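You operate a simulated robot arm through the tools that you are given. There is no shell and no other tool. Be economical: measure what you need, move in short steps, check, and stop when the job is done.

You run a simulated robot arm. Do the job below in one go: nothing can be reset, and whatever is moved stays where it is left.

Task
Put things in order on the yellow-legged workbench top. At the end: the brown rusty brake block is on the silver square dish; the grey brick piece from the yellow-legged workbench top stands on top of the grey yellow-striped clay cube (carton); the grey clay lump from the yellow-legged workbench top stands where the brown rusty brake block stood; the orange sensor stands where the grey clay lump stood; whatever was shut is shut again. Leave all else as you found it, and nothing knocked over.
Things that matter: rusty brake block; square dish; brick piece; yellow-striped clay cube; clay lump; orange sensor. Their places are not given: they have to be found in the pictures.

Only the result counts: the job must be done as asked and must still hold three seconds after the hand-in. Knocking over, shifting, dropping, spilling or breaking anything else fails it.

Robot
A 6-joint arm with a two-finger parallel gripper, fixed in place. Base frame: the origin is at the foot of the arm, x ahead of it, y to its left, z up; the work surface is at about z = 0. Readings come in mm, rad, newtons and seconds.
With the tool pointing down near the work surface it reaches from about 180 to 460 mm from the base axis. Its first joint turns from -1.222 to 1.222 rad. Payload 1.9 kg.
The tool frame sits at the grasp point between the pads (the TCP): z along the fingers, y along the line on which they close. The tips reach 23 mm beyond it. Largest opening 94 mm; finger width 38, thickness 10; the body of the gripper, 54 by 96 mm, starts 39 mm behind the TCP.
Orientation is that of the tool frame in the base frame, as a unit quaternion [w, x, y, z]. With the fingers straight down and closing along the base's y, the tool's x points along the base's -x, its y along +y and its z along -z.

Tools
- The arm moves only by the tool send_rows. Its argument "rows" is a list of rows, each a list of 3 entries, a list of its own where there are three numbers: the shift along the tool's x, y, z in mm, then the turn, a rotation vector about the tool's x, y, z in rad, then the opening, from 0 (shut) to 1 (fully open). In form: [[[x, y, z], [ax, ay, az], hand], ...]. A call has 1 to 8 rows; each row shifts and turns the commanded pose from where the row before left it, along the tool's axes as they then stand. A row lasts 0.2 s, in which the tool goes at most 50 mm and 0.15 rad; a call with a longer step from one row to the next is refused whole, and so is a gripper value outside its range. Where a pose cannot be reached the arm comes as near as it can. A force on the tool above 40 N (or 10 N above the force at the start of the call, whichever is more), or a blocked arm, ends the call early, and 0.2 s more pass. Each finger travels about 108 mm/s and halts on what it meets, pressing with about 28 N; the grip force reading is that of the motor and also rises with nothing between the fingers. The clock runs only during rows and for 0.2 s after the last one: add rows that do not move to give the fingers time. The reply holds the time, the measured pose of the TCP, the force on the tool along the base axes, the opening and the grip force, in the units named above and with some noise.
- Cameras (640 x 400 px; columns grow to the right, rows downward): "scene" is fixed at [50.4, 324.4, 424.6]; the picture's right is [-0.77, -0.64, 0.00], its down [-0.35, 0.42, -0.84] and it looks along [0.54, -0.64, -0.55] (base axes); focal length 214 px, centre (320, 200). "wrist" rides on the gripper at [-39, 0, -44] in the tool frame; the picture's right is [0.00, -1.00, 0.00], its down [0.97, 0.00, -0.24] and it looks along [0.24, 0.00, 0.97] (tool axes); focal length 218 px, centre (320, 200).
- snapshot(camera): a new picture of that camera. The clock stands still meanwhile.
- pixel_to_xyz(camera, pixels): there is no depth. For up to 12 entries [column, row, z] of the newest picture of that camera ("zoom" is the newest enlarged one), the place [x, y] in the base frame at which the ray of that pixel passes the height z, good to about 3 mm, but the place of the scene camera against the robot may be out by one fixed shift of up to 25 mm in any direction. The clock stands still meanwhile.
- enlarge(camera, box): a new picture of the part [left, top, right, bottom] of that camera's present view, enlarged. The clock stands still meanwhile.
- close_job(): hands the job in; it is judged then, once.

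Go step by step. Measure first, check grasps and placings, and put right what went wrong. The budget is 80 turns and 34 pictures, counting those below and the enlarged ones. Unless the task says otherwise, let go and move clear before handing in, and close with one line.

The tools are called after "Request:" by a JSON object that holds its "name" and its "arguments". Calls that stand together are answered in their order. send_rows: Moves the arm, as the interface text tells. Its arguments: {"type":"object","properties":{"rows":{"type":"array","items":{"type":"array"}}},"required":["rows"]} The other tools are called the same way: snapshot (camera) takes a picture; pixel_to_xyz (camera, pixels) gives the place at which the rays of pixels pass given heights; enlarge (camera, box) takes an enlarged picture of a part of a camera's view; close_job () hands the job in.

At the start:

```text
t: 0.0
tcp_pos: [236.0, 85.2, 341.7]
orientation: [0.0, 0.0, 1.0, 0.0]
force: [-0.2, -0.5, 0.0]
grip_width: 94.1
gripper_force: 0.0
```

scene: 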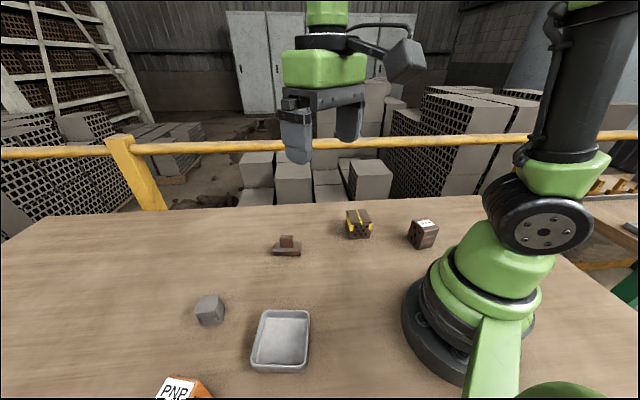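
wrist: 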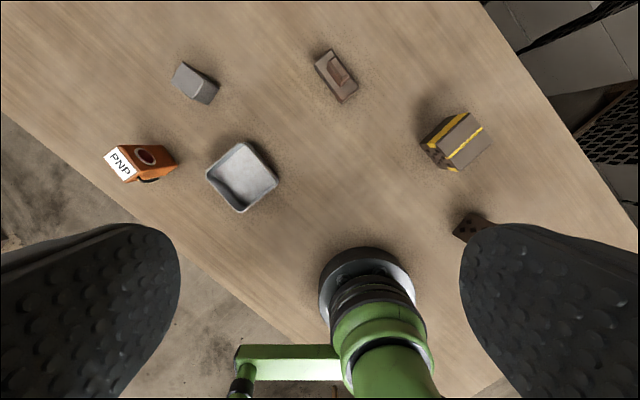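

The wrist view shows the clay lump near (195,83), brake block (337,77), striped cube (457,140), brick piece (470,228), dish (243,178) and orange sensor (140,162). I'll take enlarged views to measure them.

Request:
{"name": "enlarge", "arguments": {"camera": "wrist", "box": [90, 30, 290, 230]}}

Request:
{"name": "enlarge", "arguments": {"camera": "scene", "box": [260, 190, 460, 270]}}

Request:
{"name": "pixel_to_xyz", "arguments": {"camera": "wrist", "pixels": [[195, 83, 20], [337, 77, 10], [457, 140, 30], [470, 228, 30], [243, 178, 5], [140, 162, 20]]}}

```text
2.00 times, centred on (190, 130) of wrist
```

zoom: 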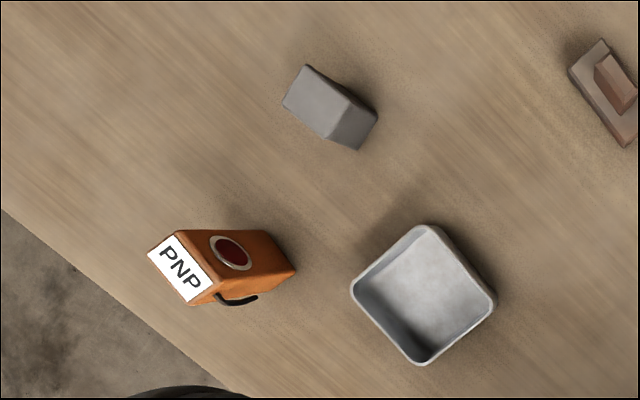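

```text
3.20 times, centred on (360, 230) of scene
```

zoom: 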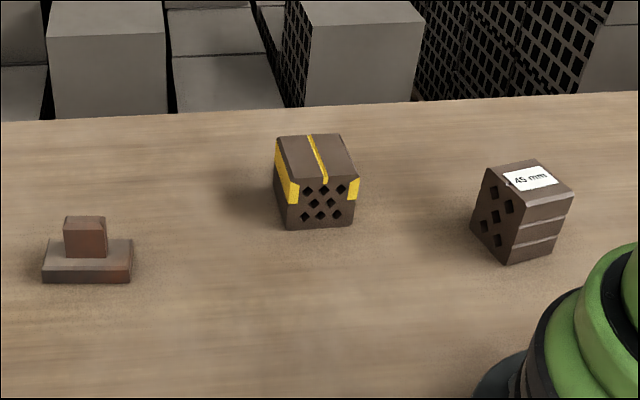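

```text
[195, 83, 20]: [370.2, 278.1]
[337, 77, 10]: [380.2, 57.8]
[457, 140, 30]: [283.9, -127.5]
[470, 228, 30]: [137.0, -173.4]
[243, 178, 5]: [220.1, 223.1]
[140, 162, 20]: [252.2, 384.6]
```

Rough places are known; now I move above the brake block at about (380,58) for a near look.

Request:
{"name": "send_rows", "arguments": {"rows": [[[-24.8, -5.4, 32.4], [0, 0, 0], 1], [[-24.8, -5.4, 32.4], [0, 0, 0], 1], [[-24.8, -5.4, 32.4], [0, 0, 0], 1], [[-24.8, -5.4, 32.4], [0, 0, 0], 1], [[-24.8, -5.4, 32.4], [0, 0, 0], 1]]}}

Request:
{"name": "snapshot", "arguments": {"camera": "wrist"}}

```text
t: 1.2
tcp_pos: [363.6, 58.0, 178.2]
orientation: [0.0, 0.0, 1.0, 0.0]
force: [-0.3, -0.7, 0.2]
grip_width: 94.1
gripper_force: 0.0
```

```text
29 pictures are left
```

wrist: 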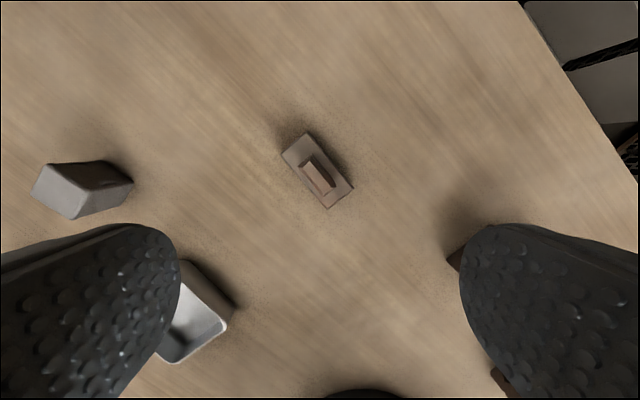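

The brake block is at about (318,171). I enlarge it to read its corners.

Request:
{"name": "enlarge", "arguments": {"camera": "wrist", "box": [270, 130, 370, 215]}}

```text
4.71 times, centred on (320, 172) of wrist
```

zoom: 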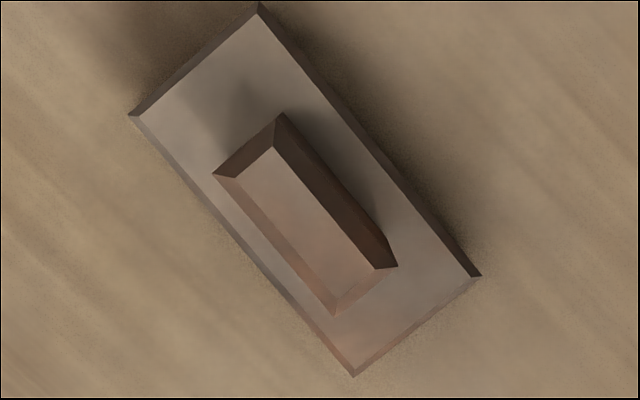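

The plate's corners show at zoom (258,3),(130,115),(353,377),(481,277) and the rib in the middle. I convert them.

Request:
{"name": "pixel_to_xyz", "arguments": {"camera": "zoom", "pixels": [[258, 3, 5], [130, 115, 5], [353, 377, 5], [481, 277, 5], [281, 115, 12], [213, 174, 12], [335, 315, 12], [397, 266, 12], [276, 148, 30], [233, 180, 30], [335, 300, 30], [375, 268, 30]]}}

```text
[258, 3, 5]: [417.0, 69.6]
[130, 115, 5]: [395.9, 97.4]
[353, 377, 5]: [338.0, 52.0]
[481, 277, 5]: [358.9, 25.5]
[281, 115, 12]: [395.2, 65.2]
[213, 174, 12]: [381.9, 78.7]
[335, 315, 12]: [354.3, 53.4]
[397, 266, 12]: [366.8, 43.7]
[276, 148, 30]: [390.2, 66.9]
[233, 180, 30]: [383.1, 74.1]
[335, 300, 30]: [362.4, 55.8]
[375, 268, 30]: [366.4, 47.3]
```

The brake block plate is about 73×34 mm, centred near (377,61), long axis about 38° from x. Next I look at the dish, clay lump and sensor from a nearer spot.

Request:
{"name": "send_rows", "arguments": {"rows": [[[16.8, 38.4, -8.4], [0, 0, 0], 1], [[16.8, 38.4, -8.4], [0, 0, 0], 1], [[16.8, 38.4, -8.4], [0, 0, 0], 1], [[16.8, 38.4, -8.4], [0, 0, 0], 1], [[16.8, 38.4, -8.4], [0, 0, 0], 1]]}}

Request:
{"name": "enlarge", "arguments": {"camera": "wrist", "box": [160, 50, 400, 250]}}

```text
t: 2.4
tcp_pos: [277.5, 253.9, 221.8]
orientation: [0.0, 0.001, 1.0, 0.0]
force: [0.2, 0.0, 0.5]
grip_width: 94.0
gripper_force: 0.1
```

```text
2.00 times, centred on (280, 150) of wrist
```

zoom: 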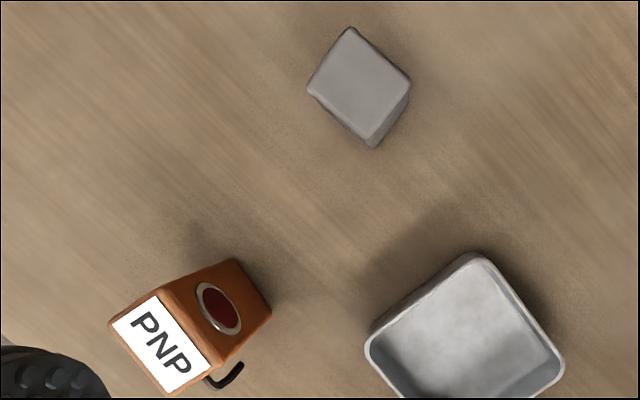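

Clay lump top is at zoom (308,90)-(350,28)-(411,80)-(372,138); the sensor's label is its top, the lens on its side. I convert these.

Request:
{"name": "pixel_to_xyz", "arguments": {"camera": "zoom", "pixels": [[350, 28, 35], [411, 78, 35], [370, 136, 35], [308, 90, 35], [376, 148, 0], [408, 97, 0], [235, 258, 0], [272, 310, 0], [158, 296, 60], [212, 372, 60], [110, 322, 60], [165, 398, 60]]}}

Request:
{"name": "snapshot", "arguments": {"camera": "scene"}}

```text
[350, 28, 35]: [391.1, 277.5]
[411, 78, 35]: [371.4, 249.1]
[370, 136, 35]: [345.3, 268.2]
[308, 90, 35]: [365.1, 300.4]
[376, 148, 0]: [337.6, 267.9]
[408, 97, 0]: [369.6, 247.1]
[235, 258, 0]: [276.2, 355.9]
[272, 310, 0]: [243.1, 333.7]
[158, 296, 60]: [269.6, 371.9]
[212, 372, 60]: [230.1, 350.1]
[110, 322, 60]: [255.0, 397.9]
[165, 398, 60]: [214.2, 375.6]
```

```text
26 pictures are left
```

scene: 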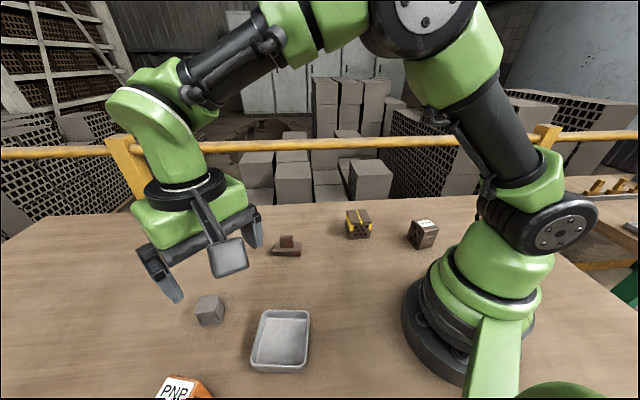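

Sensor works out to about 40×26 mm and about 88 mm tall, centred near (252,356). Now a full wrist picture for the dish.

Request:
{"name": "enlarge", "arguments": {"camera": "wrist", "box": [320, 160, 480, 280]}}

```text
3.33 times, centred on (400, 220) of wrist
```

zoom: 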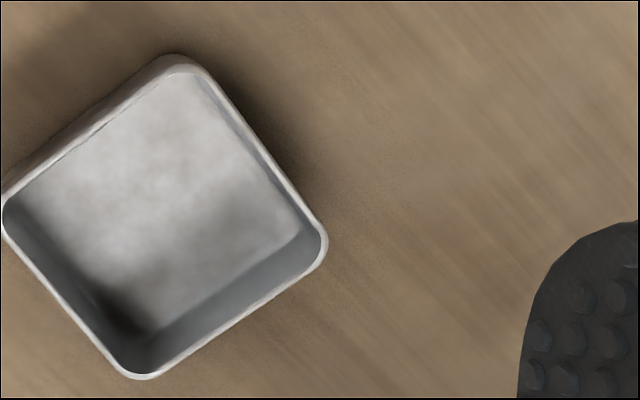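

The dish rim corners are at zoom (172,55),(327,240),(140,378),(2,205). I convert them with rim and floor heights.

Request:
{"name": "pixel_to_xyz", "arguments": {"camera": "zoom", "pixels": [[172, 60, 20], [322, 242, 20], [138, 372, 20], [6, 205, 20], [150, 330, 3], [300, 225, 3], [172, 60, 0], [15, 185, 20], [120, 365, 20], [155, 375, 20], [320, 265, 20], [323, 225, 20]]}}

```text
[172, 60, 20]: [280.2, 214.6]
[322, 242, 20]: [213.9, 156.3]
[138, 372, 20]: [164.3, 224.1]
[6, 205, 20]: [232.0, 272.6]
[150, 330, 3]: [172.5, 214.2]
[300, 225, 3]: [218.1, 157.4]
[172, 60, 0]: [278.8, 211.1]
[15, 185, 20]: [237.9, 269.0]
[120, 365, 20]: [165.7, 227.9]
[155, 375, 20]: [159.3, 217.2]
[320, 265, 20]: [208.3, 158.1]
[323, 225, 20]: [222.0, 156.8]
```

The dish centre is near (222,217), its sides at about 40°, so the brake block (38°) can be carried without turning. I go back over the brake block and turn the hand.

Request:
{"name": "send_rows", "arguments": {"rows": [[[-19.8, -38.6, 20.4], [0, 0, 0], 1], [[-19.8, -38.6, 20.4], [0, 0, 0], 1], [[-19.8, -38.6, 20.4], [0, 0, 0], 1], [[-19.8, -38.6, 20.4], [0, 0, 0], 1], [[-19.8, -38.6, 20.4], [0, 0, 0], 1], [[0, 0, 0], [0, 0, -0.14], 1], [[0, 0, 0], [0, 0, -0.14], 1], [[0, 0, 0], [0, 0, -0.14], 1]]}}

Request:
{"name": "send_rows", "arguments": {"rows": [[[0, 0, 0], [0, 0, -0.12], 1], [[0, 0, 0], [0, 0, -0.118], 1], [[0, 0, 0], [0, 0, 0], 1]]}}

Request:
{"name": "snapshot", "arguments": {"camera": "wrist"}}

```text
t: 4.2
tcp_pos: [374.1, 57.7, 118.4]
orientation: [-0.001, -0.21, 0.978, 0.0]
force: [-0.3, -0.2, -0.1]
grip_width: 93.9
gripper_force: 0.1
```

```text
t: 5.0
tcp_pos: [375.5, 56.9, 119.0]
orientation: [0.0, -0.323, 0.946, 0.0]
force: [0.0, 0.1, 0.0]
grip_width: 94.3
gripper_force: 0.1
```

```text
24 pictures are left
```

wrist: 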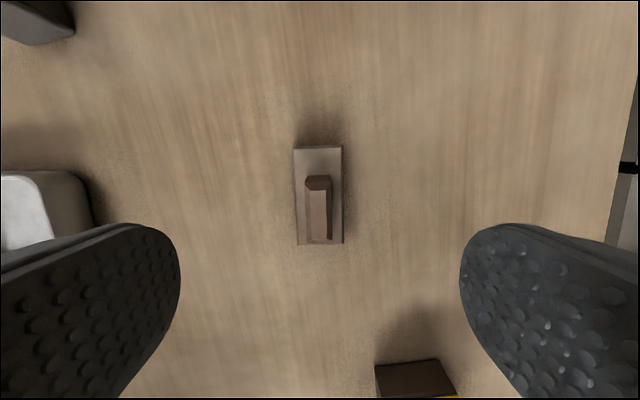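

The hand lines up: plate columns 295–342, rib 305–331, centred at 318. I check its place and rib height by pixel.

Request:
{"name": "pixel_to_xyz", "arguments": {"camera": "wrist", "pixels": [[294, 149, 3], [341, 146, 3], [296, 245, 3], [343, 244, 3], [318, 177, 40], [318, 243, 40], [318, 177, 30], [318, 243, 30]]}}

```text
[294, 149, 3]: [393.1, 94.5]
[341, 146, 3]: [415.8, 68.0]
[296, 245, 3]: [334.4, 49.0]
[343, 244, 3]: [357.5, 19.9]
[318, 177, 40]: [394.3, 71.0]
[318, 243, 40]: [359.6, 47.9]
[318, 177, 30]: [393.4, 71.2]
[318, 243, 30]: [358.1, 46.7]
```

The plate centre is right under the hand at about (375,58). I go down so the tips stop just above the plate, then close on the rib.

Request:
{"name": "send_rows", "arguments": {"rows": [[[0, 0, 30], [0, 0, 0], 0.5], [[0, 0, 30], [0, 0, 0], 0.5], [[0, 0, 20], [0, 0, 0], 0.5], [[0, 0, 0], [0, 0, 0], 0.5]]}}

Request:
{"name": "snapshot", "arguments": {"camera": "scene"}}

```text
t: 6.0
tcp_pos: [375.9, 59.7, 36.0]
orientation: [0.0, -0.324, 0.946, 0.0]
force: [-0.1, -0.1, -0.3]
grip_width: 47.3
gripper_force: 0.0
```

```text
23 pictures are left
```

scene: 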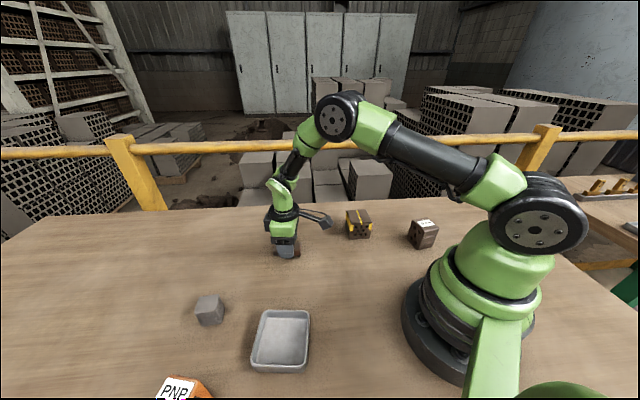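

Tips are straddling the rib with no contact force. I close and lift a little.

Request:
{"name": "send_rows", "arguments": {"rows": [[[0, 0, 0], [0, 0, 0], 0], [[0, 0, 0], [0, 0, 0], 0], [[0, 0, 0], [0, 0, 0], 0], [[0, 0, -15], [0, 0, 0], 0], [[0, 0, -30], [0, 0, 0], 0], [[0, 0, -35], [0, 0, 0], 0]]}}

Request:
{"name": "snapshot", "arguments": {"camera": "wrist"}}

```text
t: 7.4
tcp_pos: [374.9, 59.6, 118.6]
orientation: [0.0, -0.324, 0.946, 0.0]
force: [0.0, 0.2, -3.6]
grip_width: 33.6
gripper_force: 28.4
```

```text
22 pictures are left
```

wrist: 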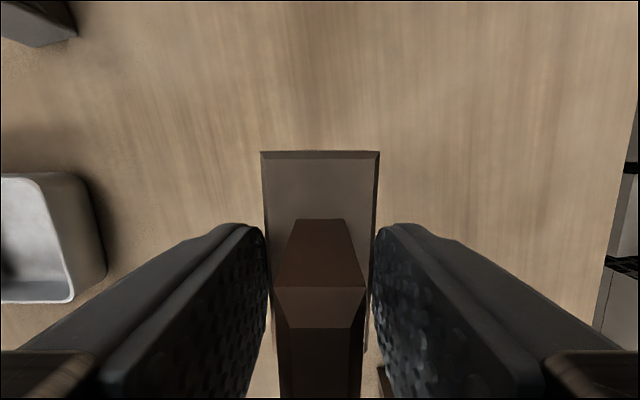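

Grip width 33.6 shows the pads hold the plate's sides, firm and lifted. I carry it to over the dish at (222,217).

Request:
{"name": "send_rows", "arguments": {"rows": [[[4.8, 43.6, 0], [0, 0, 0], 0], [[4.8, 43.6, 0], [0, 0, 0], 0], [[4.8, 43.6, 0], [0, 0, 0], 0], [[4.8, 43.6, 0], [0, 0, 0], 0], [[4.8, 43.6, 0], [0, 0, 0], 0], [[0, 0, 0], [0, 0, 0], 0]]}}

Request:
{"name": "snapshot", "arguments": {"camera": "wrist"}}

```text
t: 8.8
tcp_pos: [222.8, 218.4, 118.6]
orientation: [0.0, -0.324, 0.946, 0.0]
force: [0.6, -0.6, -3.4]
grip_width: 33.7
gripper_force: 28.3
```

```text
21 pictures are left
```

wrist: 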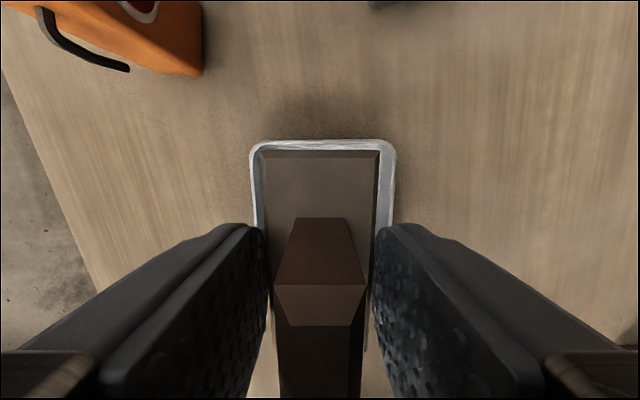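

The dish shows at columns 250–395, top edge row 140, so I'm centred sideways. I check the far edge distance.

Request:
{"name": "pixel_to_xyz", "arguments": {"camera": "wrist", "pixels": [[322, 141, 20], [251, 190, 20], [394, 190, 20], [322, 141, 10], [320, 152, 80]]}}

```text
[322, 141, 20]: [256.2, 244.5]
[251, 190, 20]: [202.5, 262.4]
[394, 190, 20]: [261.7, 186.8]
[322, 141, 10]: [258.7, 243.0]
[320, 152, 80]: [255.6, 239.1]
```

The dish centre lies about 3 mm nearer the base. I correct and lower most of the way.

Request:
{"name": "send_rows", "arguments": {"rows": [[[3, -1.5, 0], [0, 0, 0], 0], [[0, 0, 30], [0, 0, 0], 0], [[0, 0, 25], [0, 0, 0], 0], [[0, 0, 10], [0, 0, 0], 0], [[0, 0, 4], [0, 0, 0], 0], [[0, 0, 0], [0, 0, 0], 0]]}}

Request:
{"name": "enlarge", "arguments": {"camera": "scene", "box": [220, 290, 340, 390]}}

```text
t: 10.2
tcp_pos: [221.3, 214.2, 49.8]
orientation: [0.0, -0.323, 0.946, 0.0]
force: [0.4, 0.4, -3.3]
grip_width: 33.8
gripper_force: 27.9
```

```text
4.00 times, centred on (280, 340) of scene
```

zoom: 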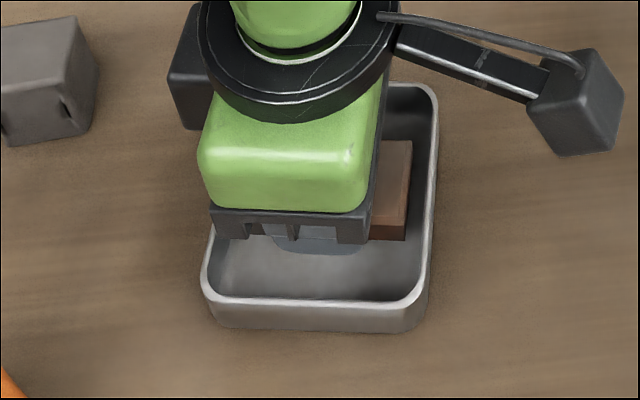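

The block is inside the dish walls. I lower in small steps until it touches the floor.

Request:
{"name": "send_rows", "arguments": {"rows": [[[0, 0, 3], [0, 0, 0], 0], [[0, 0, 2], [0, 0, 0], 0], [[0, 0, 2], [0, 0, 0], 0], [[0, 0, 0], [0, 0, 0], 0]]}}

```text
t: 11.2
tcp_pos: [220.5, 211.9, 42.4]
orientation: [0.001, -0.323, 0.946, 0.0]
force: [-0.3, 0.3, -1.8]
grip_width: 33.6
gripper_force: 28.3
```

The weight reading fell from 3.4 to 1.8 N, so it is touching. One more mm.

Request:
{"name": "send_rows", "arguments": {"rows": [[[0, 0, 1], [0, 0, 0], 0], [[0, 0, 0], [0, 0, 0], 0]]}}

```text
t: 11.8
tcp_pos: [221.1, 213.5, 42.3]
orientation: [0.0, -0.324, 0.946, -0.001]
force: [0.7, 0.4, -2.0]
grip_width: 33.5
gripper_force: 28.7
```

Request:
{"name": "send_rows", "arguments": {"rows": [[[0, 0, 1], [0, 0, 0], 0], [[0, 0, 0.5], [0, 0, 0], 0], [[0, 0, 0], [0, 0, 0], 0]]}}

```text
t: 12.6
tcp_pos: [220.1, 214.0, 40.9]
orientation: [0.0, -0.323, 0.946, 0.0]
force: [-0.7, 0.3, -3.1]
grip_width: 33.5
gripper_force: 28.1
```

Still about the full weight (3 N), so that was noise; I keep going down slowly.

Request:
{"name": "send_rows", "arguments": {"rows": [[[0, 0, 1], [0, 0, 0], 0], [[0, 0, 0], [0, 0, 0], 0]]}}

Request:
{"name": "send_rows", "arguments": {"rows": [[[0, 0, 1], [0, 0, 0], 0], [[0, 0, 0], [0, 0, 0], 0]]}}

```text
t: 13.2
tcp_pos: [220.6, 213.8, 39.3]
orientation: [-0.001, -0.323, 0.947, 0.001]
force: [-3.6, -4.0, 21.8]
grip_width: 33.7
gripper_force: 28.2
```

```text
t: 13.8
tcp_pos: [222.7, 214.0, 37.0]
orientation: [0.001, -0.323, 0.946, 0.001]
force: [-3.1, 1.1, 21.3]
grip_width: 33.5
gripper_force: 28.1
```

Contact: 21 N upward. I ease up 1 mm and open a little, then rise.

Request:
{"name": "send_rows", "arguments": {"rows": [[[0, 0, -1], [0, 0, 0], 0], [[0, 0, 0], [0, 0, 0], 0.46], [[0, 0, 0], [0, 0, 0], 0.46], [[0, 0, -10], [0, 0, 0], 0.46], [[0, 0, -30], [0, 0, 0], 0.46], [[0, 0, -40], [0, 0, 0], 0.46], [[0, 0, -40], [0, 0, 0], 1]]}}

Request:
{"name": "snapshot", "arguments": {"camera": "wrist"}}

```text
t: 15.4
tcp_pos: [223.1, 212.3, 161.6]
orientation: [0.001, -0.324, 0.946, 0.0]
force: [-0.6, 0.1, 1.2]
grip_width: 93.9
gripper_force: 0.1
```

```text
19 pictures are left
```

wrist: 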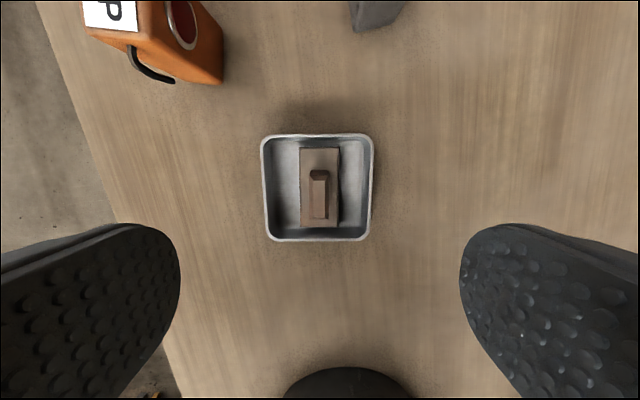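

The brake block sits flat in the dish. Now the clay lump: I move over to about (350,258) and turn 16° to match its sides.

Request:
{"name": "send_rows", "arguments": {"rows": [[[-42.9, -13.8, 10], [0, 0, 0], 1], [[-42.9, -13.8, 10], [0, 0, 0], 1], [[-42.9, -13.8, 10], [0, 0, 0], 1], [[0, 0, 0], [0, 0, -0.14], 1], [[0, 0, 0], [0, 0, -0.14], 1], [[0, 0, 0], [0, 0, 0], 1]]}}

Request:
{"name": "snapshot", "arguments": {"camera": "wrist"}}

```text
t: 16.8
tcp_pos: [349.9, 258.3, 128.3]
orientation: [0.0, -0.453, 0.892, 0.0]
force: [-0.5, -0.8, -0.3]
grip_width: 94.1
gripper_force: 0.0
```

```text
18 pictures are left
```

wrist: 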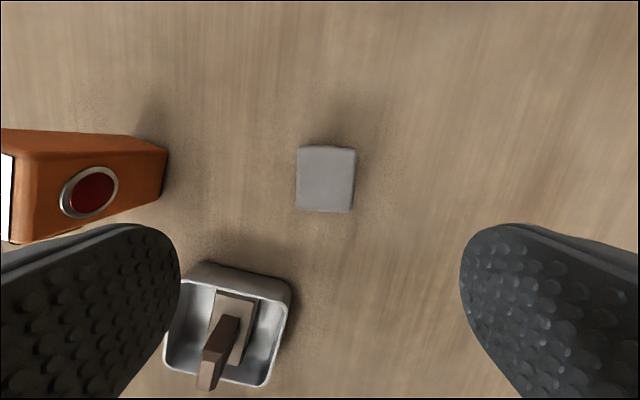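

Clay lump top now spans columns 296–357, rows 145–212, nearly straight under. I convert its corners.

Request:
{"name": "pixel_to_xyz", "arguments": {"camera": "wrist", "pixels": [[298, 147, 38], [356, 149, 38], [296, 210, 38], [353, 212, 38], [163, 150, 0], [160, 204, 0]]}}

Request:
{"name": "enlarge", "arguments": {"camera": "scene", "box": [130, 280, 330, 400]}}

```text
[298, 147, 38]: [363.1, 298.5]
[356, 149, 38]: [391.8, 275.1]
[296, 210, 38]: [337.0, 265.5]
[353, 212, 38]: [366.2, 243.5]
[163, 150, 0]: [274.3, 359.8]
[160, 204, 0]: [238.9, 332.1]
```

```text
3.20 times, centred on (230, 340) of scene
```

zoom: 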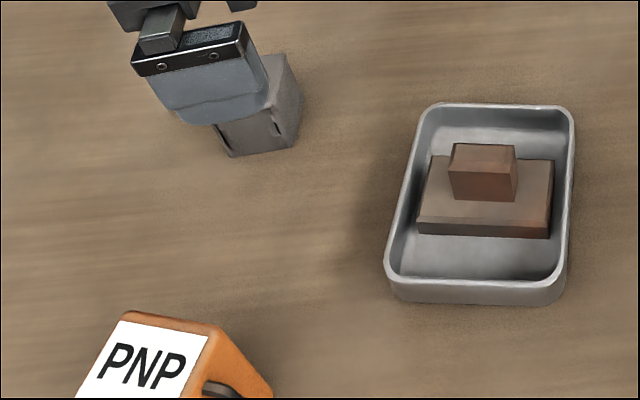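

Clay centre is (364.5,270.6), 37 mm across the pads. I line up and go down to z about 30.

Request:
{"name": "send_rows", "arguments": {"rows": [[[-18.5, -4.6, 0], [0, 0, 0], 0.75], [[0, 0, 40], [0, 0, 0], 0.75], [[0, 0, 40], [0, 0, 0], 0.75], [[0, 0, 18], [0, 0, 0], 0.75], [[0, 0, 0], [0, 0, 0], 0.75]]}}

```text
t: 18.0
tcp_pos: [363.1, 271.6, 32.2]
orientation: [-0.001, -0.451, 0.893, 0.0]
force: [0.1, 0.3, 0.2]
grip_width: 70.3
gripper_force: 0.0
```

Reached cleanly. I close on it and lift.

Request:
{"name": "send_rows", "arguments": {"rows": [[[0, 0, 2], [0, 0, 0], 0], [[0, 0, 0], [0, 0, 0], 0], [[0, 0, 0], [0, 0, 0], 0], [[0, 0, 0], [0, 0, 0], 0], [[0, 0, -20], [0, 0, 0], 0], [[0, 0, -40], [0, 0, 0], 0], [[0, 0, -30], [0, 0, 0], 0]]}}

Request:
{"name": "snapshot", "arguments": {"camera": "wrist"}}

```text
t: 19.6
tcp_pos: [364.8, 268.9, 120.4]
orientation: [-0.001, -0.453, 0.891, -0.001]
force: [-0.6, 0.5, -1.6]
grip_width: 35.7
gripper_force: 28.1
```

```text
16 pictures are left
```

wrist: 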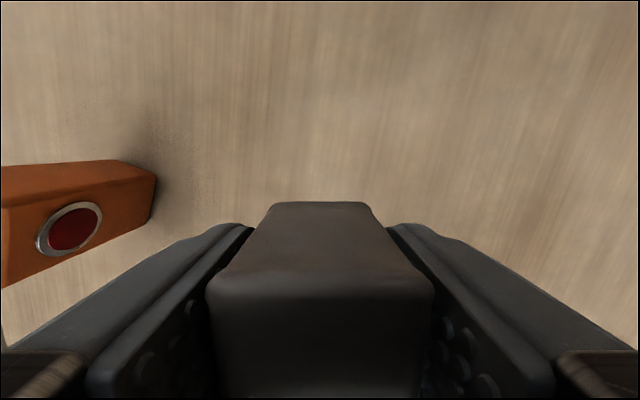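

Clay held (35.7 mm). I carry it to the brake block's old place, (376,59.5).

Request:
{"name": "send_rows", "arguments": {"rows": [[[32.7, -26.7, 0], [0, 0, 0], 0], [[32.7, -26.7, 0], [0, 0, 0], 0], [[32.7, -26.7, 0], [0, 0, 0], 0], [[32.7, -26.7, 0], [0, 0, 0], 0], [[32.7, -26.7, 0], [0, 0, 0], 0], [[0, 0, 40], [0, 0, 0], 0], [[0, 0, 40], [0, 0, 0], 0], [[0, 0, 0], [0, 0, 0], 0]]}}

```text
t: 21.4
tcp_pos: [378.5, 62.5, 38.0]
orientation: [0.0, -0.452, 0.892, 0.0]
force: [-0.1, -0.2, -1.2]
grip_width: 35.9
gripper_force: 27.7
```

Near the table now at (378.5,62.5). I lower gently.

Request:
{"name": "send_rows", "arguments": {"rows": [[[0, 0, 4], [0, 0, 0], 0], [[0, 0, 2], [0, 0, 0], 0], [[0, 0, 0], [0, 0, 0], 0]]}}

Request:
{"name": "send_rows", "arguments": {"rows": [[[0, 0, 1.5], [0, 0, 0], 0], [[0, 0, 0], [0, 0, 0], 0]]}}

```text
t: 22.2
tcp_pos: [375.3, 61.4, 33.6]
orientation: [0.0, -0.451, 0.892, 0.0]
force: [0.1, -0.2, -1.2]
grip_width: 36.0
gripper_force: 27.9
```

```text
t: 22.8
tcp_pos: [374.6, 60.7, 32.4]
orientation: [0.0, -0.452, 0.892, 0.0]
force: [0.0, 0.5, -1.5]
grip_width: 35.7
gripper_force: 28.3
```

Request:
{"name": "send_rows", "arguments": {"rows": [[[0, 0, 1.5], [0, 0, 0], 0], [[0, 0, 0], [0, 0, 0], 0]]}}

Request:
{"name": "send_rows", "arguments": {"rows": [[[0, 0, 1], [0, 0, 0], 0], [[0, 0, 0], [0, 0, 0], 0]]}}

```text
t: 23.4
tcp_pos: [373.9, 60.1, 30.9]
orientation: [0.0, -0.451, 0.892, 0.0]
force: [0.5, -0.4, -1.4]
grip_width: 35.8
gripper_force: 28.0
```

```text
t: 24.0
tcp_pos: [375.4, 59.2, 31.9]
orientation: [0.001, -0.452, 0.892, 0.0]
force: [-0.3, 5.5, 11.5]
grip_width: 35.8
gripper_force: 27.8
```

Touchdown (11.5 N). I open and rise, then look.

Request:
{"name": "send_rows", "arguments": {"rows": [[[0, 0, 0], [0, 0, 0], 0.6], [[0, 0, 0], [0, 0, 0], 0.6], [[0, 0, -30], [0, 0, 0], 0.6], [[0, 0, -40], [0, 0, 0], 0.8], [[0, 0, -40], [0, 0, 0], 1]]}}

Request:
{"name": "snapshot", "arguments": {"camera": "wrist"}}

```text
t: 25.2
tcp_pos: [374.1, 58.7, 139.4]
orientation: [0.0, -0.452, 0.892, 0.0]
force: [0.6, 0.5, -0.3]
grip_width: 93.8
gripper_force: 0.0
```

```text
15 pictures are left
```

wrist: 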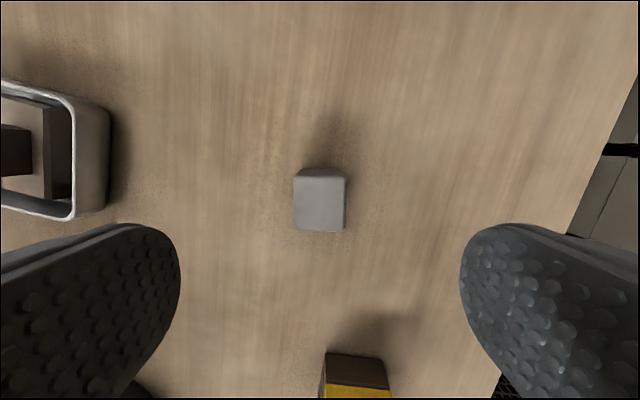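

The clay stands upright at columns 295–345. Next I rise and go over to the orange sensor.

Request:
{"name": "pixel_to_xyz", "arguments": {"camera": "wrist", "pixels": [[294, 178, 38], [345, 178, 38], [296, 231, 38], [344, 231, 38]]}}

Request:
{"name": "send_rows", "arguments": {"rows": [[[-20.4, 38.8, -10.8], [0, 0, 0], 1], [[-20.4, 38.8, -10.8], [0, 0, 0], 1], [[-20.4, 38.8, -10.8], [0, 0, 0], 1], [[-20.4, 38.8, -10.8], [0, 0, 0], 1], [[-20.4, 38.8, -10.8], [0, 0, 0], 1], [[-20.4, 38.8, -10.8], [0, 0, 0], 1], [[-20.4, 38.8, -10.8], [0, 0, 0.1], 1]]}}

Request:
{"name": "send_rows", "arguments": {"rows": [[[0, 0, 0], [0, 0, 0.105], 1], [[0, 0, 0], [0, 0, 0.105], 1], [[0, 0, 0], [0, 0, 0], 1]]}}

Request:
{"name": "snapshot", "arguments": {"camera": "wrist"}}

```text
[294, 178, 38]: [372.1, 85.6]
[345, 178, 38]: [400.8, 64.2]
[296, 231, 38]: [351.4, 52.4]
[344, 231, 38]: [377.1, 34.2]
```

```text
t: 26.8
tcp_pos: [238.8, 333.6, 215.9]
orientation: [0.0, -0.406, 0.914, 0.0]
force: [-0.4, -0.2, -0.2]
grip_width: 94.0
gripper_force: 0.1
```

```text
t: 27.6
tcp_pos: [239.9, 334.8, 216.5]
orientation: [0.0, -0.309, 0.951, -0.001]
force: [-0.7, 0.1, -0.3]
grip_width: 94.1
gripper_force: 0.0
```

```text
14 pictures are left
```

wrist: 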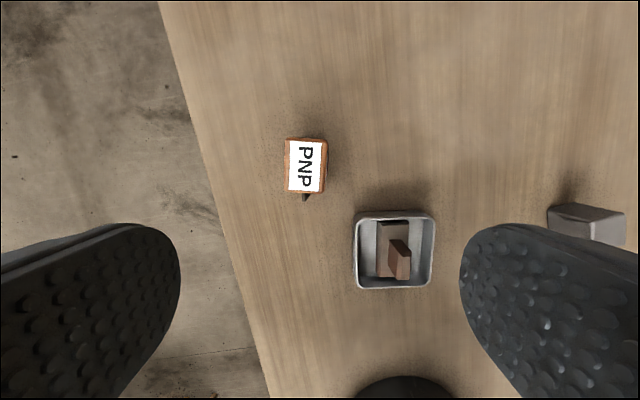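

Clay centre is (375,59), right on target. The sensor's top shows at columns 284–327, rows 138–193; I enlarge it.

Request:
{"name": "enlarge", "arguments": {"camera": "wrist", "box": [265, 120, 345, 210]}}

```text
4.44 times, centred on (305, 165) of wrist
```

zoom: 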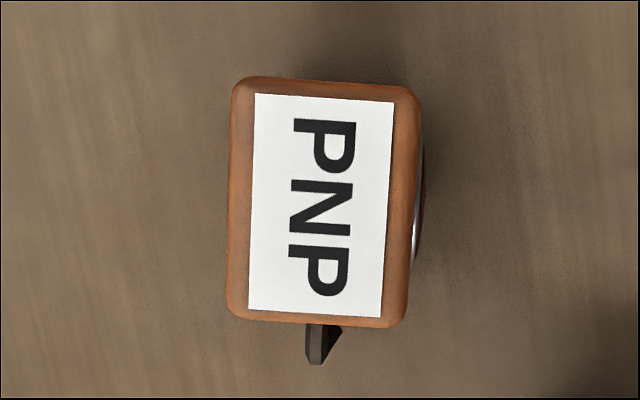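

The sensor's axis is about 2.5° off, lens slightly proud on the right side. I convert its corners at the estimated top height.

Request:
{"name": "pixel_to_xyz", "arguments": {"camera": "zoom", "pixels": [[235, 80, 89], [418, 90, 89], [405, 326, 89], [228, 318, 89], [235, 80, 75], [405, 326, 75], [418, 90, 75], [228, 318, 75]]}}

```text
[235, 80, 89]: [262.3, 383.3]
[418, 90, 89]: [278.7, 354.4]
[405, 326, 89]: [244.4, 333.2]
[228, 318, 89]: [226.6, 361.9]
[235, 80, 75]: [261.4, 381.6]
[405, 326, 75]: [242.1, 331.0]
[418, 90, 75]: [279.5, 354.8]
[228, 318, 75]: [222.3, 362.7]
```

Sensor centre is (253,358), 33 mm thick, top about z 89. I will grip above the lens with TCP near z 84; first align and come part way down.

Request:
{"name": "send_rows", "arguments": {"rows": [[[-24.3, 11.3, 0], [0, 0, 0], 1], [[0, 0, 0], [0, 0, 0.043], 1], [[0, 0, 40], [0, 0, 0], 1], [[0, 0, 20], [0, 0, 0], 0.8], [[0, 0, 0], [0, 0, 0], 0.8]]}}

Request:
{"name": "snapshot", "arguments": {"camera": "wrist"}}

```text
t: 28.8
tcp_pos: [252.5, 359.8, 156.1]
orientation: [0.0, -0.288, 0.958, -0.001]
force: [0.7, 0.6, -0.6]
grip_width: 75.1
gripper_force: 0.0
```

```text
12 pictures are left
```

wrist: 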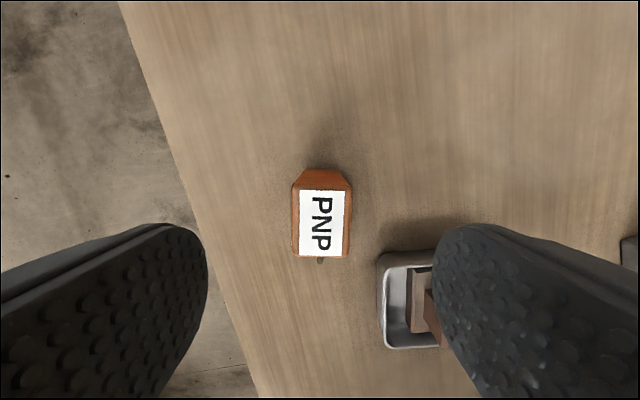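

Centred (column 321, row 222 as expected). I go down to z about 85, close and lift.

Request:
{"name": "send_rows", "arguments": {"rows": [[[0, 0, 40], [0, 0, 0], 0.8], [[0, 0, 31], [0, 0, 0], 0.8], [[0, 0, 0], [0, 0, 0], 0.8]]}}

Request:
{"name": "send_rows", "arguments": {"rows": [[[0, 0, 0], [0, 0, 0], 0], [[0, 0, 0], [0, 0, 0], 0], [[0, 0, 0], [0, 0, 0], 0], [[0, 0, 0], [0, 0, 0], 0], [[0, 0, -10], [0, 0, 0], 0], [[0, 0, -20], [0, 0, 0], 0], [[0, 0, 0], [0, 0, 0], 0]]}}

Request:
{"name": "snapshot", "arguments": {"camera": "scene"}}

```text
t: 29.6
tcp_pos: [252.3, 359.7, 84.0]
orientation: [0.0, -0.288, 0.958, 0.0]
force: [-0.9, -0.2, -0.3]
grip_width: 75.3
gripper_force: 0.1
```

```text
t: 31.2
tcp_pos: [256.3, 360.4, 115.7]
orientation: [0.0, -0.289, 0.957, 0.001]
force: [0.2, -0.3, -0.5]
grip_width: 33.5
gripper_force: 27.5
```

```text
11 pictures are left
```

scene: 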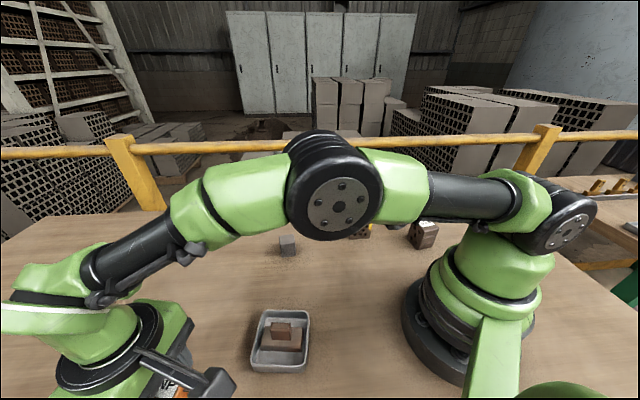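

Gripped at 33.5 mm and lifted. I carry it towards the clay's old place at (364.5,270.6).

Request:
{"name": "send_rows", "arguments": {"rows": [[[0, 0, -10], [0, 0, 0], 0], [[-11.1, -33.6, 0], [0, 0, 0], 0], [[-11.1, -33.6, 0], [0, 0, 0], 0], [[-11.1, -33.6, 0], [0, 0, 0], 0], [[-11.1, -33.6, 0], [0, 0, 0], 0], [[0, 0, 0], [0, 0, 0], 0], [[0, 0, 0], [0, 0, 0], 0]]}}

Request:
{"name": "snapshot", "arguments": {"camera": "scene"}}

```text
t: 32.8
tcp_pos: [361.6, 270.4, 123.9]
orientation: [0.0, -0.288, 0.958, 0.0]
force: [1.1, 0.8, -1.9]
grip_width: 33.8
gripper_force: 27.6
```

```text
10 pictures are left
```

scene: 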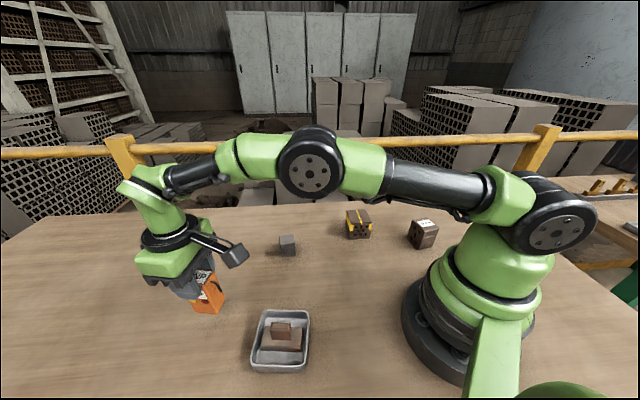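

The sensor hangs upright at the target. I lower it 36 mm, then in small steps.

Request:
{"name": "send_rows", "arguments": {"rows": [[[0, 0, 15], [0, 0, 0], 0], [[0, 0, 13], [0, 0, 0], 0], [[0, 0, 8], [0, 0, 0], 0], [[0, 0, 0], [0, 0, 0], 0]]}}

Request:
{"name": "send_rows", "arguments": {"rows": [[[0, 0, 2], [0, 0, 0], 0], [[0, 0, 0], [0, 0, 0], 0]]}}

Request:
{"name": "send_rows", "arguments": {"rows": [[[0, 0, 1], [0, 0, 0], 0], [[0, 0, 0], [0, 0, 0], 0]]}}

```text
t: 33.8
tcp_pos: [364.8, 269.3, 89.3]
orientation: [0.0, -0.288, 0.957, 0.0]
force: [-0.3, 0.4, -1.6]
grip_width: 33.7
gripper_force: 28.2
```

```text
t: 34.4
tcp_pos: [363.7, 271.2, 87.2]
orientation: [0.0, -0.288, 0.958, -0.001]
force: [0.0, 0.9, -1.2]
grip_width: 33.8
gripper_force: 27.9
```

```text
t: 35.0
tcp_pos: [362.9, 270.9, 85.4]
orientation: [0.0, -0.288, 0.958, 0.0]
force: [0.1, -0.1, -0.8]
grip_width: 33.6
gripper_force: 27.6
```

Request:
{"name": "send_rows", "arguments": {"rows": [[[0, 0, 1], [0, 0, 0], 0], [[0, 0, 0], [0, 0, 0], 0]]}}

```text
t: 35.6
tcp_pos: [363.7, 272.3, 83.5]
orientation: [0.0, -0.288, 0.958, 0.0]
force: [-1.0, -1.6, 4.0]
grip_width: 33.8
gripper_force: 28.0
```

Touching with 4 N. I open and rise straight up, then look.

Request:
{"name": "send_rows", "arguments": {"rows": [[[0, 0, 0.3], [0, 0, 0], 0.42], [[0, 0, 0], [0, 0, 0], 0.65], [[0, 0, 0], [0, 0, 0], 0.8], [[0, 0, -30], [0, 0, 0], 0.8], [[0, 0, -40], [0, 0, 0], 1], [[0, 0, -40], [0, 0, 0], 1], [[0, 0, -20], [0, 0, 0], 1]]}}

Request:
{"name": "snapshot", "arguments": {"camera": "wrist"}}

```text
t: 37.2
tcp_pos: [360.2, 269.0, 216.4]
orientation: [0.0, -0.288, 0.958, 0.001]
force: [-0.3, -0.1, 0.9]
grip_width: 94.0
gripper_force: 0.0
```

```text
9 pictures are left
```

wrist: 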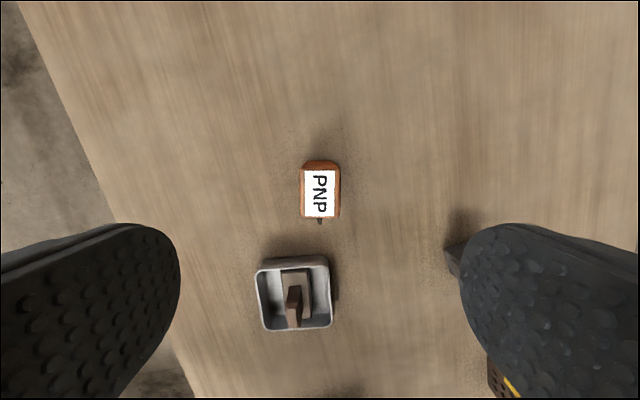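

The sensor stands upright. I check its place, then travel to view the brick piece and the striped cube.

Request:
{"name": "pixel_to_xyz", "arguments": {"camera": "wrist", "pixels": [[301, 170, 89], [341, 170, 89], [339, 217, 89], [301, 217, 89]]}}

Request:
{"name": "send_rows", "arguments": {"rows": [[[36, -26.5, -1.4], [0, 0, 0], 1], [[36, -26.5, -1.4], [0, 0, 0], 1], [[36, -26.5, -1.4], [0, 0, 0], 1], [[36, -26.5, -1.4], [0, 0, 0], 1], [[36, -26.5, -1.4], [0, 0, 0], 1], [[36, -26.5, -1.4], [0, 0, 0], 1], [[36, -26.5, -1.4], [0, 0, 0], 1], [[36, -26.5, -1.4], [0, 0, 0], 1]]}}

Request:
{"name": "send_rows", "arguments": {"rows": [[[36, -26.5, -1.4], [0, 0, 0], 1], [[36, -26.5, -1.4], [0, 0, 0], 1], [[0, 0, 0], [0, 0, 0.1465], 1], [[0, 0, 0], [0, 0, 0.1465], 1], [[0, 0, 0], [0, 0, 0.1465], 1], [[0, 0, 0], [0, 0, 0.1465], 1], [[0, 0, 0], [0, 0, 0], 1]]}}

Request:
{"name": "snapshot", "arguments": {"camera": "wrist"}}

```text
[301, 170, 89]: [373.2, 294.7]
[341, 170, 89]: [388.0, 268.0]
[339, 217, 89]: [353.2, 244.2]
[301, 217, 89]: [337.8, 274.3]
```

```text
t: 39.0
tcp_pos: [240.8, -62.4, 223.9]
orientation: [0.0, -0.288, 0.958, 0.0]
force: [-0.7, -0.4, -0.4]
grip_width: 93.9
gripper_force: 0.0
```

```text
t: 40.6
tcp_pos: [210.9, -148.6, 227.8]
orientation: [0.0, 0.0, 1.0, 0.0]
force: [-0.2, 0.5, 0.3]
grip_width: 93.7
gripper_force: 0.0
```

```text
8 pictures are left
```

wrist: 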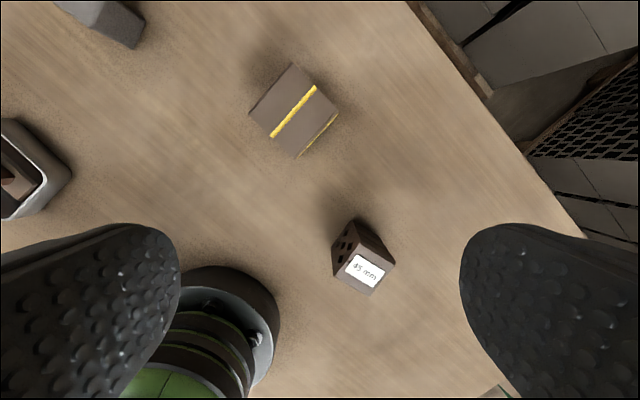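

The sensor is at (363,270), good. The cube's top corners are about (292,64),(340,108),(300,157),(249,113); I enlarge the brick piece near (362,255).

Request:
{"name": "pixel_to_xyz", "arguments": {"camera": "wrist", "pixels": [[292, 64, 45], [337, 100, 45], [298, 154, 45], [249, 113, 45], [340, 112, 0], [302, 157, 0], [356, 217, 0], [331, 265, 0]]}}

Request:
{"name": "enlarge", "arguments": {"camera": "wrist", "box": [315, 210, 411, 300]}}

```text
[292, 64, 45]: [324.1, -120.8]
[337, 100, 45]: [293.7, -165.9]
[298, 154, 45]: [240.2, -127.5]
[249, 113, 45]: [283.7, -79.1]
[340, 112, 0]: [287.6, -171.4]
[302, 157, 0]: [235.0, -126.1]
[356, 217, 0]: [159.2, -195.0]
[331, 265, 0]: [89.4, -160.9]
```

```text
4.44 times, centred on (363, 255) of wrist
```

zoom: 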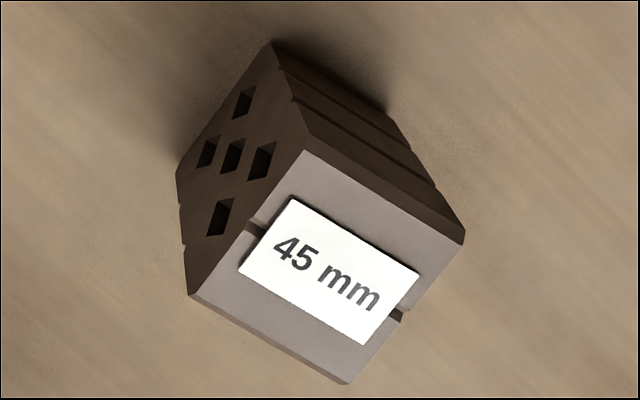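

Brick top corners are at zoom (305,152),(465,240),(350,384),(188,292); base corners (273,42),(178,178). I convert.

Request:
{"name": "pixel_to_xyz", "arguments": {"camera": "zoom", "pixels": [[305, 152, 45], [465, 240, 45], [350, 384, 45], [188, 292, 45], [273, 42, 0], [178, 178, 0], [400, 125, 0], [305, 152, 55], [350, 384, 55]]}}

```text
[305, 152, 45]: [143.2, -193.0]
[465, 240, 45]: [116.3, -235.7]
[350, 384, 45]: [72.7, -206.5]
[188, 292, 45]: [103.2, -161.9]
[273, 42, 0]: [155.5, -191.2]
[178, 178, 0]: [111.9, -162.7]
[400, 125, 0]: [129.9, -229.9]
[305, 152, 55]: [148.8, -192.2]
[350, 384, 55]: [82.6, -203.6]
```

The brick is about 50 mm wide near (110,-198), sides at 58°/147°; the cube's sides are close to the same. I go over the brick with the hand turned -32° for a straight look.

Request:
{"name": "send_rows", "arguments": {"rows": [[[34.3, -15.7, 18], [0, 0, 0], 1], [[34.3, -15.7, 18], [0, 0, 0], 1], [[34.3, -15.7, 18], [0, 0, 0], 1], [[0, 0, 0], [0, 0, 0.141], 1], [[0, 0, 0], [0, 0, 0.141], 1], [[0, 0, 0], [0, 0, 0.141], 1], [[0, 0, 0], [0, 0, 0.141], 1], [[0, 0, 0], [0, 0, 0], 1]]}}

Request:
{"name": "snapshot", "arguments": {"camera": "wrist"}}

```text
t: 42.4
tcp_pos: [106.0, -195.2, 174.5]
orientation: [0.0, 0.28, 0.96, 0.0]
force: [0.6, 0.3, 0.0]
grip_width: 93.9
gripper_force: 0.0
```

```text
6 pictures are left
```

wrist: 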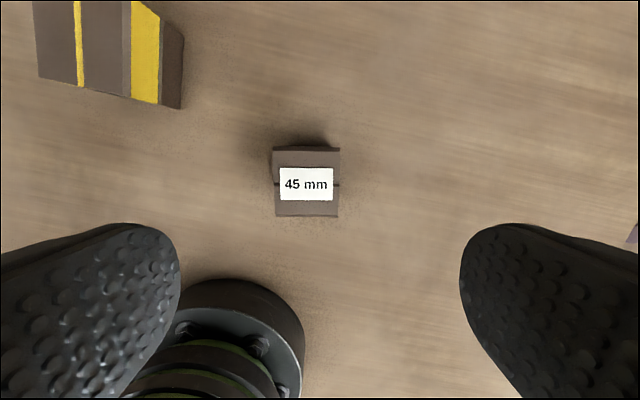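

The brick is square to the hand, top at columns 274–340, rows 151–216. I convert.

Request:
{"name": "pixel_to_xyz", "arguments": {"camera": "wrist", "pixels": [[274, 151, 55], [340, 151, 55], [338, 216, 55], [276, 216, 55], [274, 151, 45], [340, 151, 45], [338, 216, 45], [276, 216, 45], [37, 76, 55], [130, 97, 55], [181, 109, 0], [184, 45, 0]]}}

```text
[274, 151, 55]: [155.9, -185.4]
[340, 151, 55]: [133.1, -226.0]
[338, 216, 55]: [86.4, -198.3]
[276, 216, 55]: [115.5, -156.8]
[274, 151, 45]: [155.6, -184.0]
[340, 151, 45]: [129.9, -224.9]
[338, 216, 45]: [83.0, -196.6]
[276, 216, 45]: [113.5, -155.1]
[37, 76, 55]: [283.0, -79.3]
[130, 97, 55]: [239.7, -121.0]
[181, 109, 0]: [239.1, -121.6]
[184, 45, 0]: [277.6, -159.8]
```

Brick centre is about (121,-191), 47–50 mm across the pads. I shift and go down to z about 42.

Request:
{"name": "send_rows", "arguments": {"rows": [[[-10.4, 10.5, 0], [0, 0, 0], 1], [[0, 0, 40], [0, 0, 0], 1], [[0, 0, 40], [0, 0, 0], 1], [[0, 0, 30], [0, 0, 0], 1], [[0, 0, 22], [0, 0, 0], 1], [[0, 0, 0], [0, 0, 0], 1]]}}

```text
t: 43.8
tcp_pos: [121.3, -192.5, 41.4]
orientation: [0.001, 0.279, 0.96, 0.0]
force: [0.1, 0.2, 0.2]
grip_width: 94.1
gripper_force: 0.2
```

No contact. I close and lift straight up.

Request:
{"name": "send_rows", "arguments": {"rows": [[[0, 0, 0], [0, 0, 0], 0], [[0, 0, 0], [0, 0, 0], 0], [[0, 0, 0], [0, 0, 0], 0], [[0, 0, -15], [0, 0, 0], 0], [[0, 0, -35], [0, 0, 0], 0], [[0, 0, -40], [0, 0, 0], 0], [[0, 0, -40], [0, 0, 0], 0], [[0, 0, 0], [0, 0, 0], 0]]}}

```text
t: 45.6
tcp_pos: [120.7, -192.3, 170.2]
orientation: [0.0, 0.279, 0.96, 0.0]
force: [-1.2, 0.4, -2.1]
grip_width: 44.8
gripper_force: 28.1
```

Held at 44.8 mm, so the brick is 45 mm wide. I move sideways so the striped cube lies ahead of the camera.

Request:
{"name": "send_rows", "arguments": {"rows": [[[-7.5, 36.5, 0], [0, 0, 0], 0], [[-7.5, 36.5, 0], [0, 0, 0], 0], [[-7.5, 36.5, 0], [0, 0, 0], 0], [[-7.5, 36.5, 0], [0, 0, 0], 0], [[0, 0, 0], [0, 0, 0], 0], [[0, 0, 0], [0, 0, 0], 0]]}}

Request:
{"name": "snapshot", "arguments": {"camera": "wrist"}}

```text
t: 47.0
tcp_pos: [227.9, -84.2, 170.1]
orientation: [-0.001, 0.278, 0.961, 0.0]
force: [-1.1, 0.3, -1.7]
grip_width: 44.6
gripper_force: 28.2
```

```text
5 pictures are left
```

wrist: 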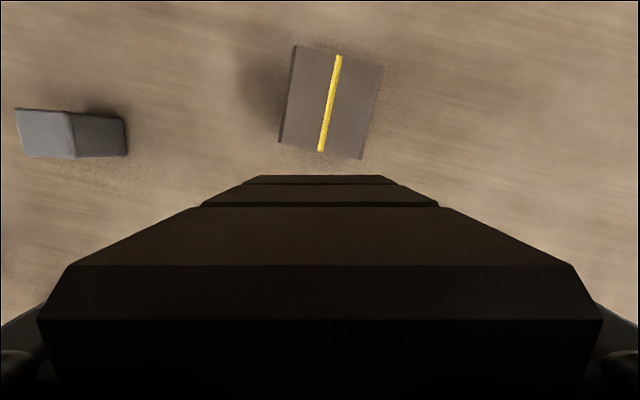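

The cube's top is at (297,46),(383,66),(361,159),(281,143); the brick's bottom far edge at row 175, columns 258–381. I convert both.

Request:
{"name": "pixel_to_xyz", "arguments": {"camera": "wrist", "pixels": [[297, 46, 55], [383, 66, 55], [361, 159, 55], [282, 143, 55], [297, 46, 48], [383, 66, 48], [361, 159, 48], [282, 143, 48], [278, 142, 0], [292, 47, 0], [258, 176, 129], [381, 176, 129]]}}

```text
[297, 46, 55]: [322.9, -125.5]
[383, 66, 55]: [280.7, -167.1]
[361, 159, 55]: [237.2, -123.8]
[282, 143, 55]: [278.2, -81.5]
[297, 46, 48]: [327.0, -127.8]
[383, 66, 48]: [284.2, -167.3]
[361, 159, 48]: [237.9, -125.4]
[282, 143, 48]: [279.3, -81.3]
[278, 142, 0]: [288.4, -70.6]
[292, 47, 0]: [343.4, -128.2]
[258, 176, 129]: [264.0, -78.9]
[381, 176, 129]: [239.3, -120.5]
```

Cube centre is about (280,-124), turned 45°; the brick's centre is about 3 mm ahead of the TCP. I move over, turn 12.6°, and lower most of the way.

Request:
{"name": "send_rows", "arguments": {"rows": [[[-31.3, -1.5, 0], [0, 0, 0], 0], [[-31.3, -1.5, 0], [0, 0, 0], 0], [[0, 0, 0], [0, 0, 0.11], 0], [[0, 0, 0], [0, 0, 0.11], 0], [[0, 0, 30], [0, 0, 0], 0], [[0, 0, 20], [0, 0, 0], 0], [[0, 0, 0], [0, 0, 0], 0], [[0, 0, 0], [0, 0, 0], 0]]}}

Request:
{"name": "enlarge", "arguments": {"camera": "scene", "box": [300, 150, 420, 250]}}

```text
t: 48.8
tcp_pos: [277.3, -118.3, 123.3]
orientation: [-0.001, 0.382, 0.924, 0.0]
force: [-0.7, 0.1, -1.7]
grip_width: 45.0
gripper_force: 28.4
```

```text
4.00 times, centred on (360, 200) of scene
```

zoom: 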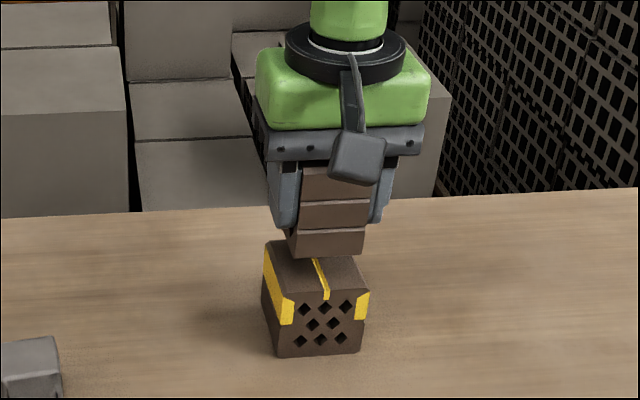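

The brick hangs right above the cube, slightly right in the picture (330 against 325). I nudge 2 mm and lower to near contact.

Request:
{"name": "send_rows", "arguments": {"rows": [[[0, 2, 0], [0, 0, 0], 0], [[0, 0, 10], [0, 0, 0], 0], [[0, 0, 5], [0, 0, 0], 0], [[0, 0, 0], [0, 0, 0], 0]]}}

Request:
{"name": "enlarge", "arguments": {"camera": "scene", "box": [320, 180, 400, 250]}}

```text
t: 49.8
tcp_pos: [277.2, -119.0, 107.9]
orientation: [0.0, 0.383, 0.924, 0.0]
force: [-1.1, 0.2, -2.2]
grip_width: 44.8
gripper_force: 27.4
```

```text
5.71 times, centred on (360, 215) of scene
```

zoom: 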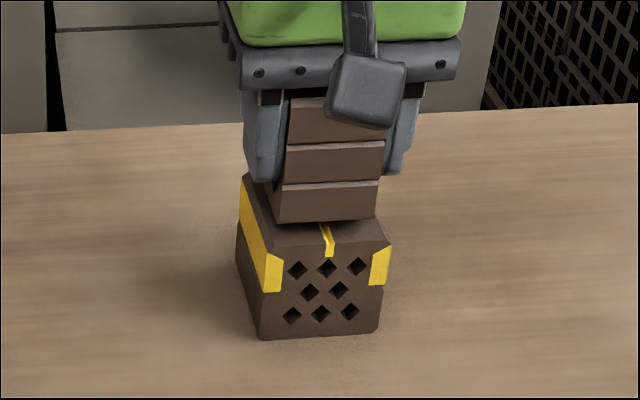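

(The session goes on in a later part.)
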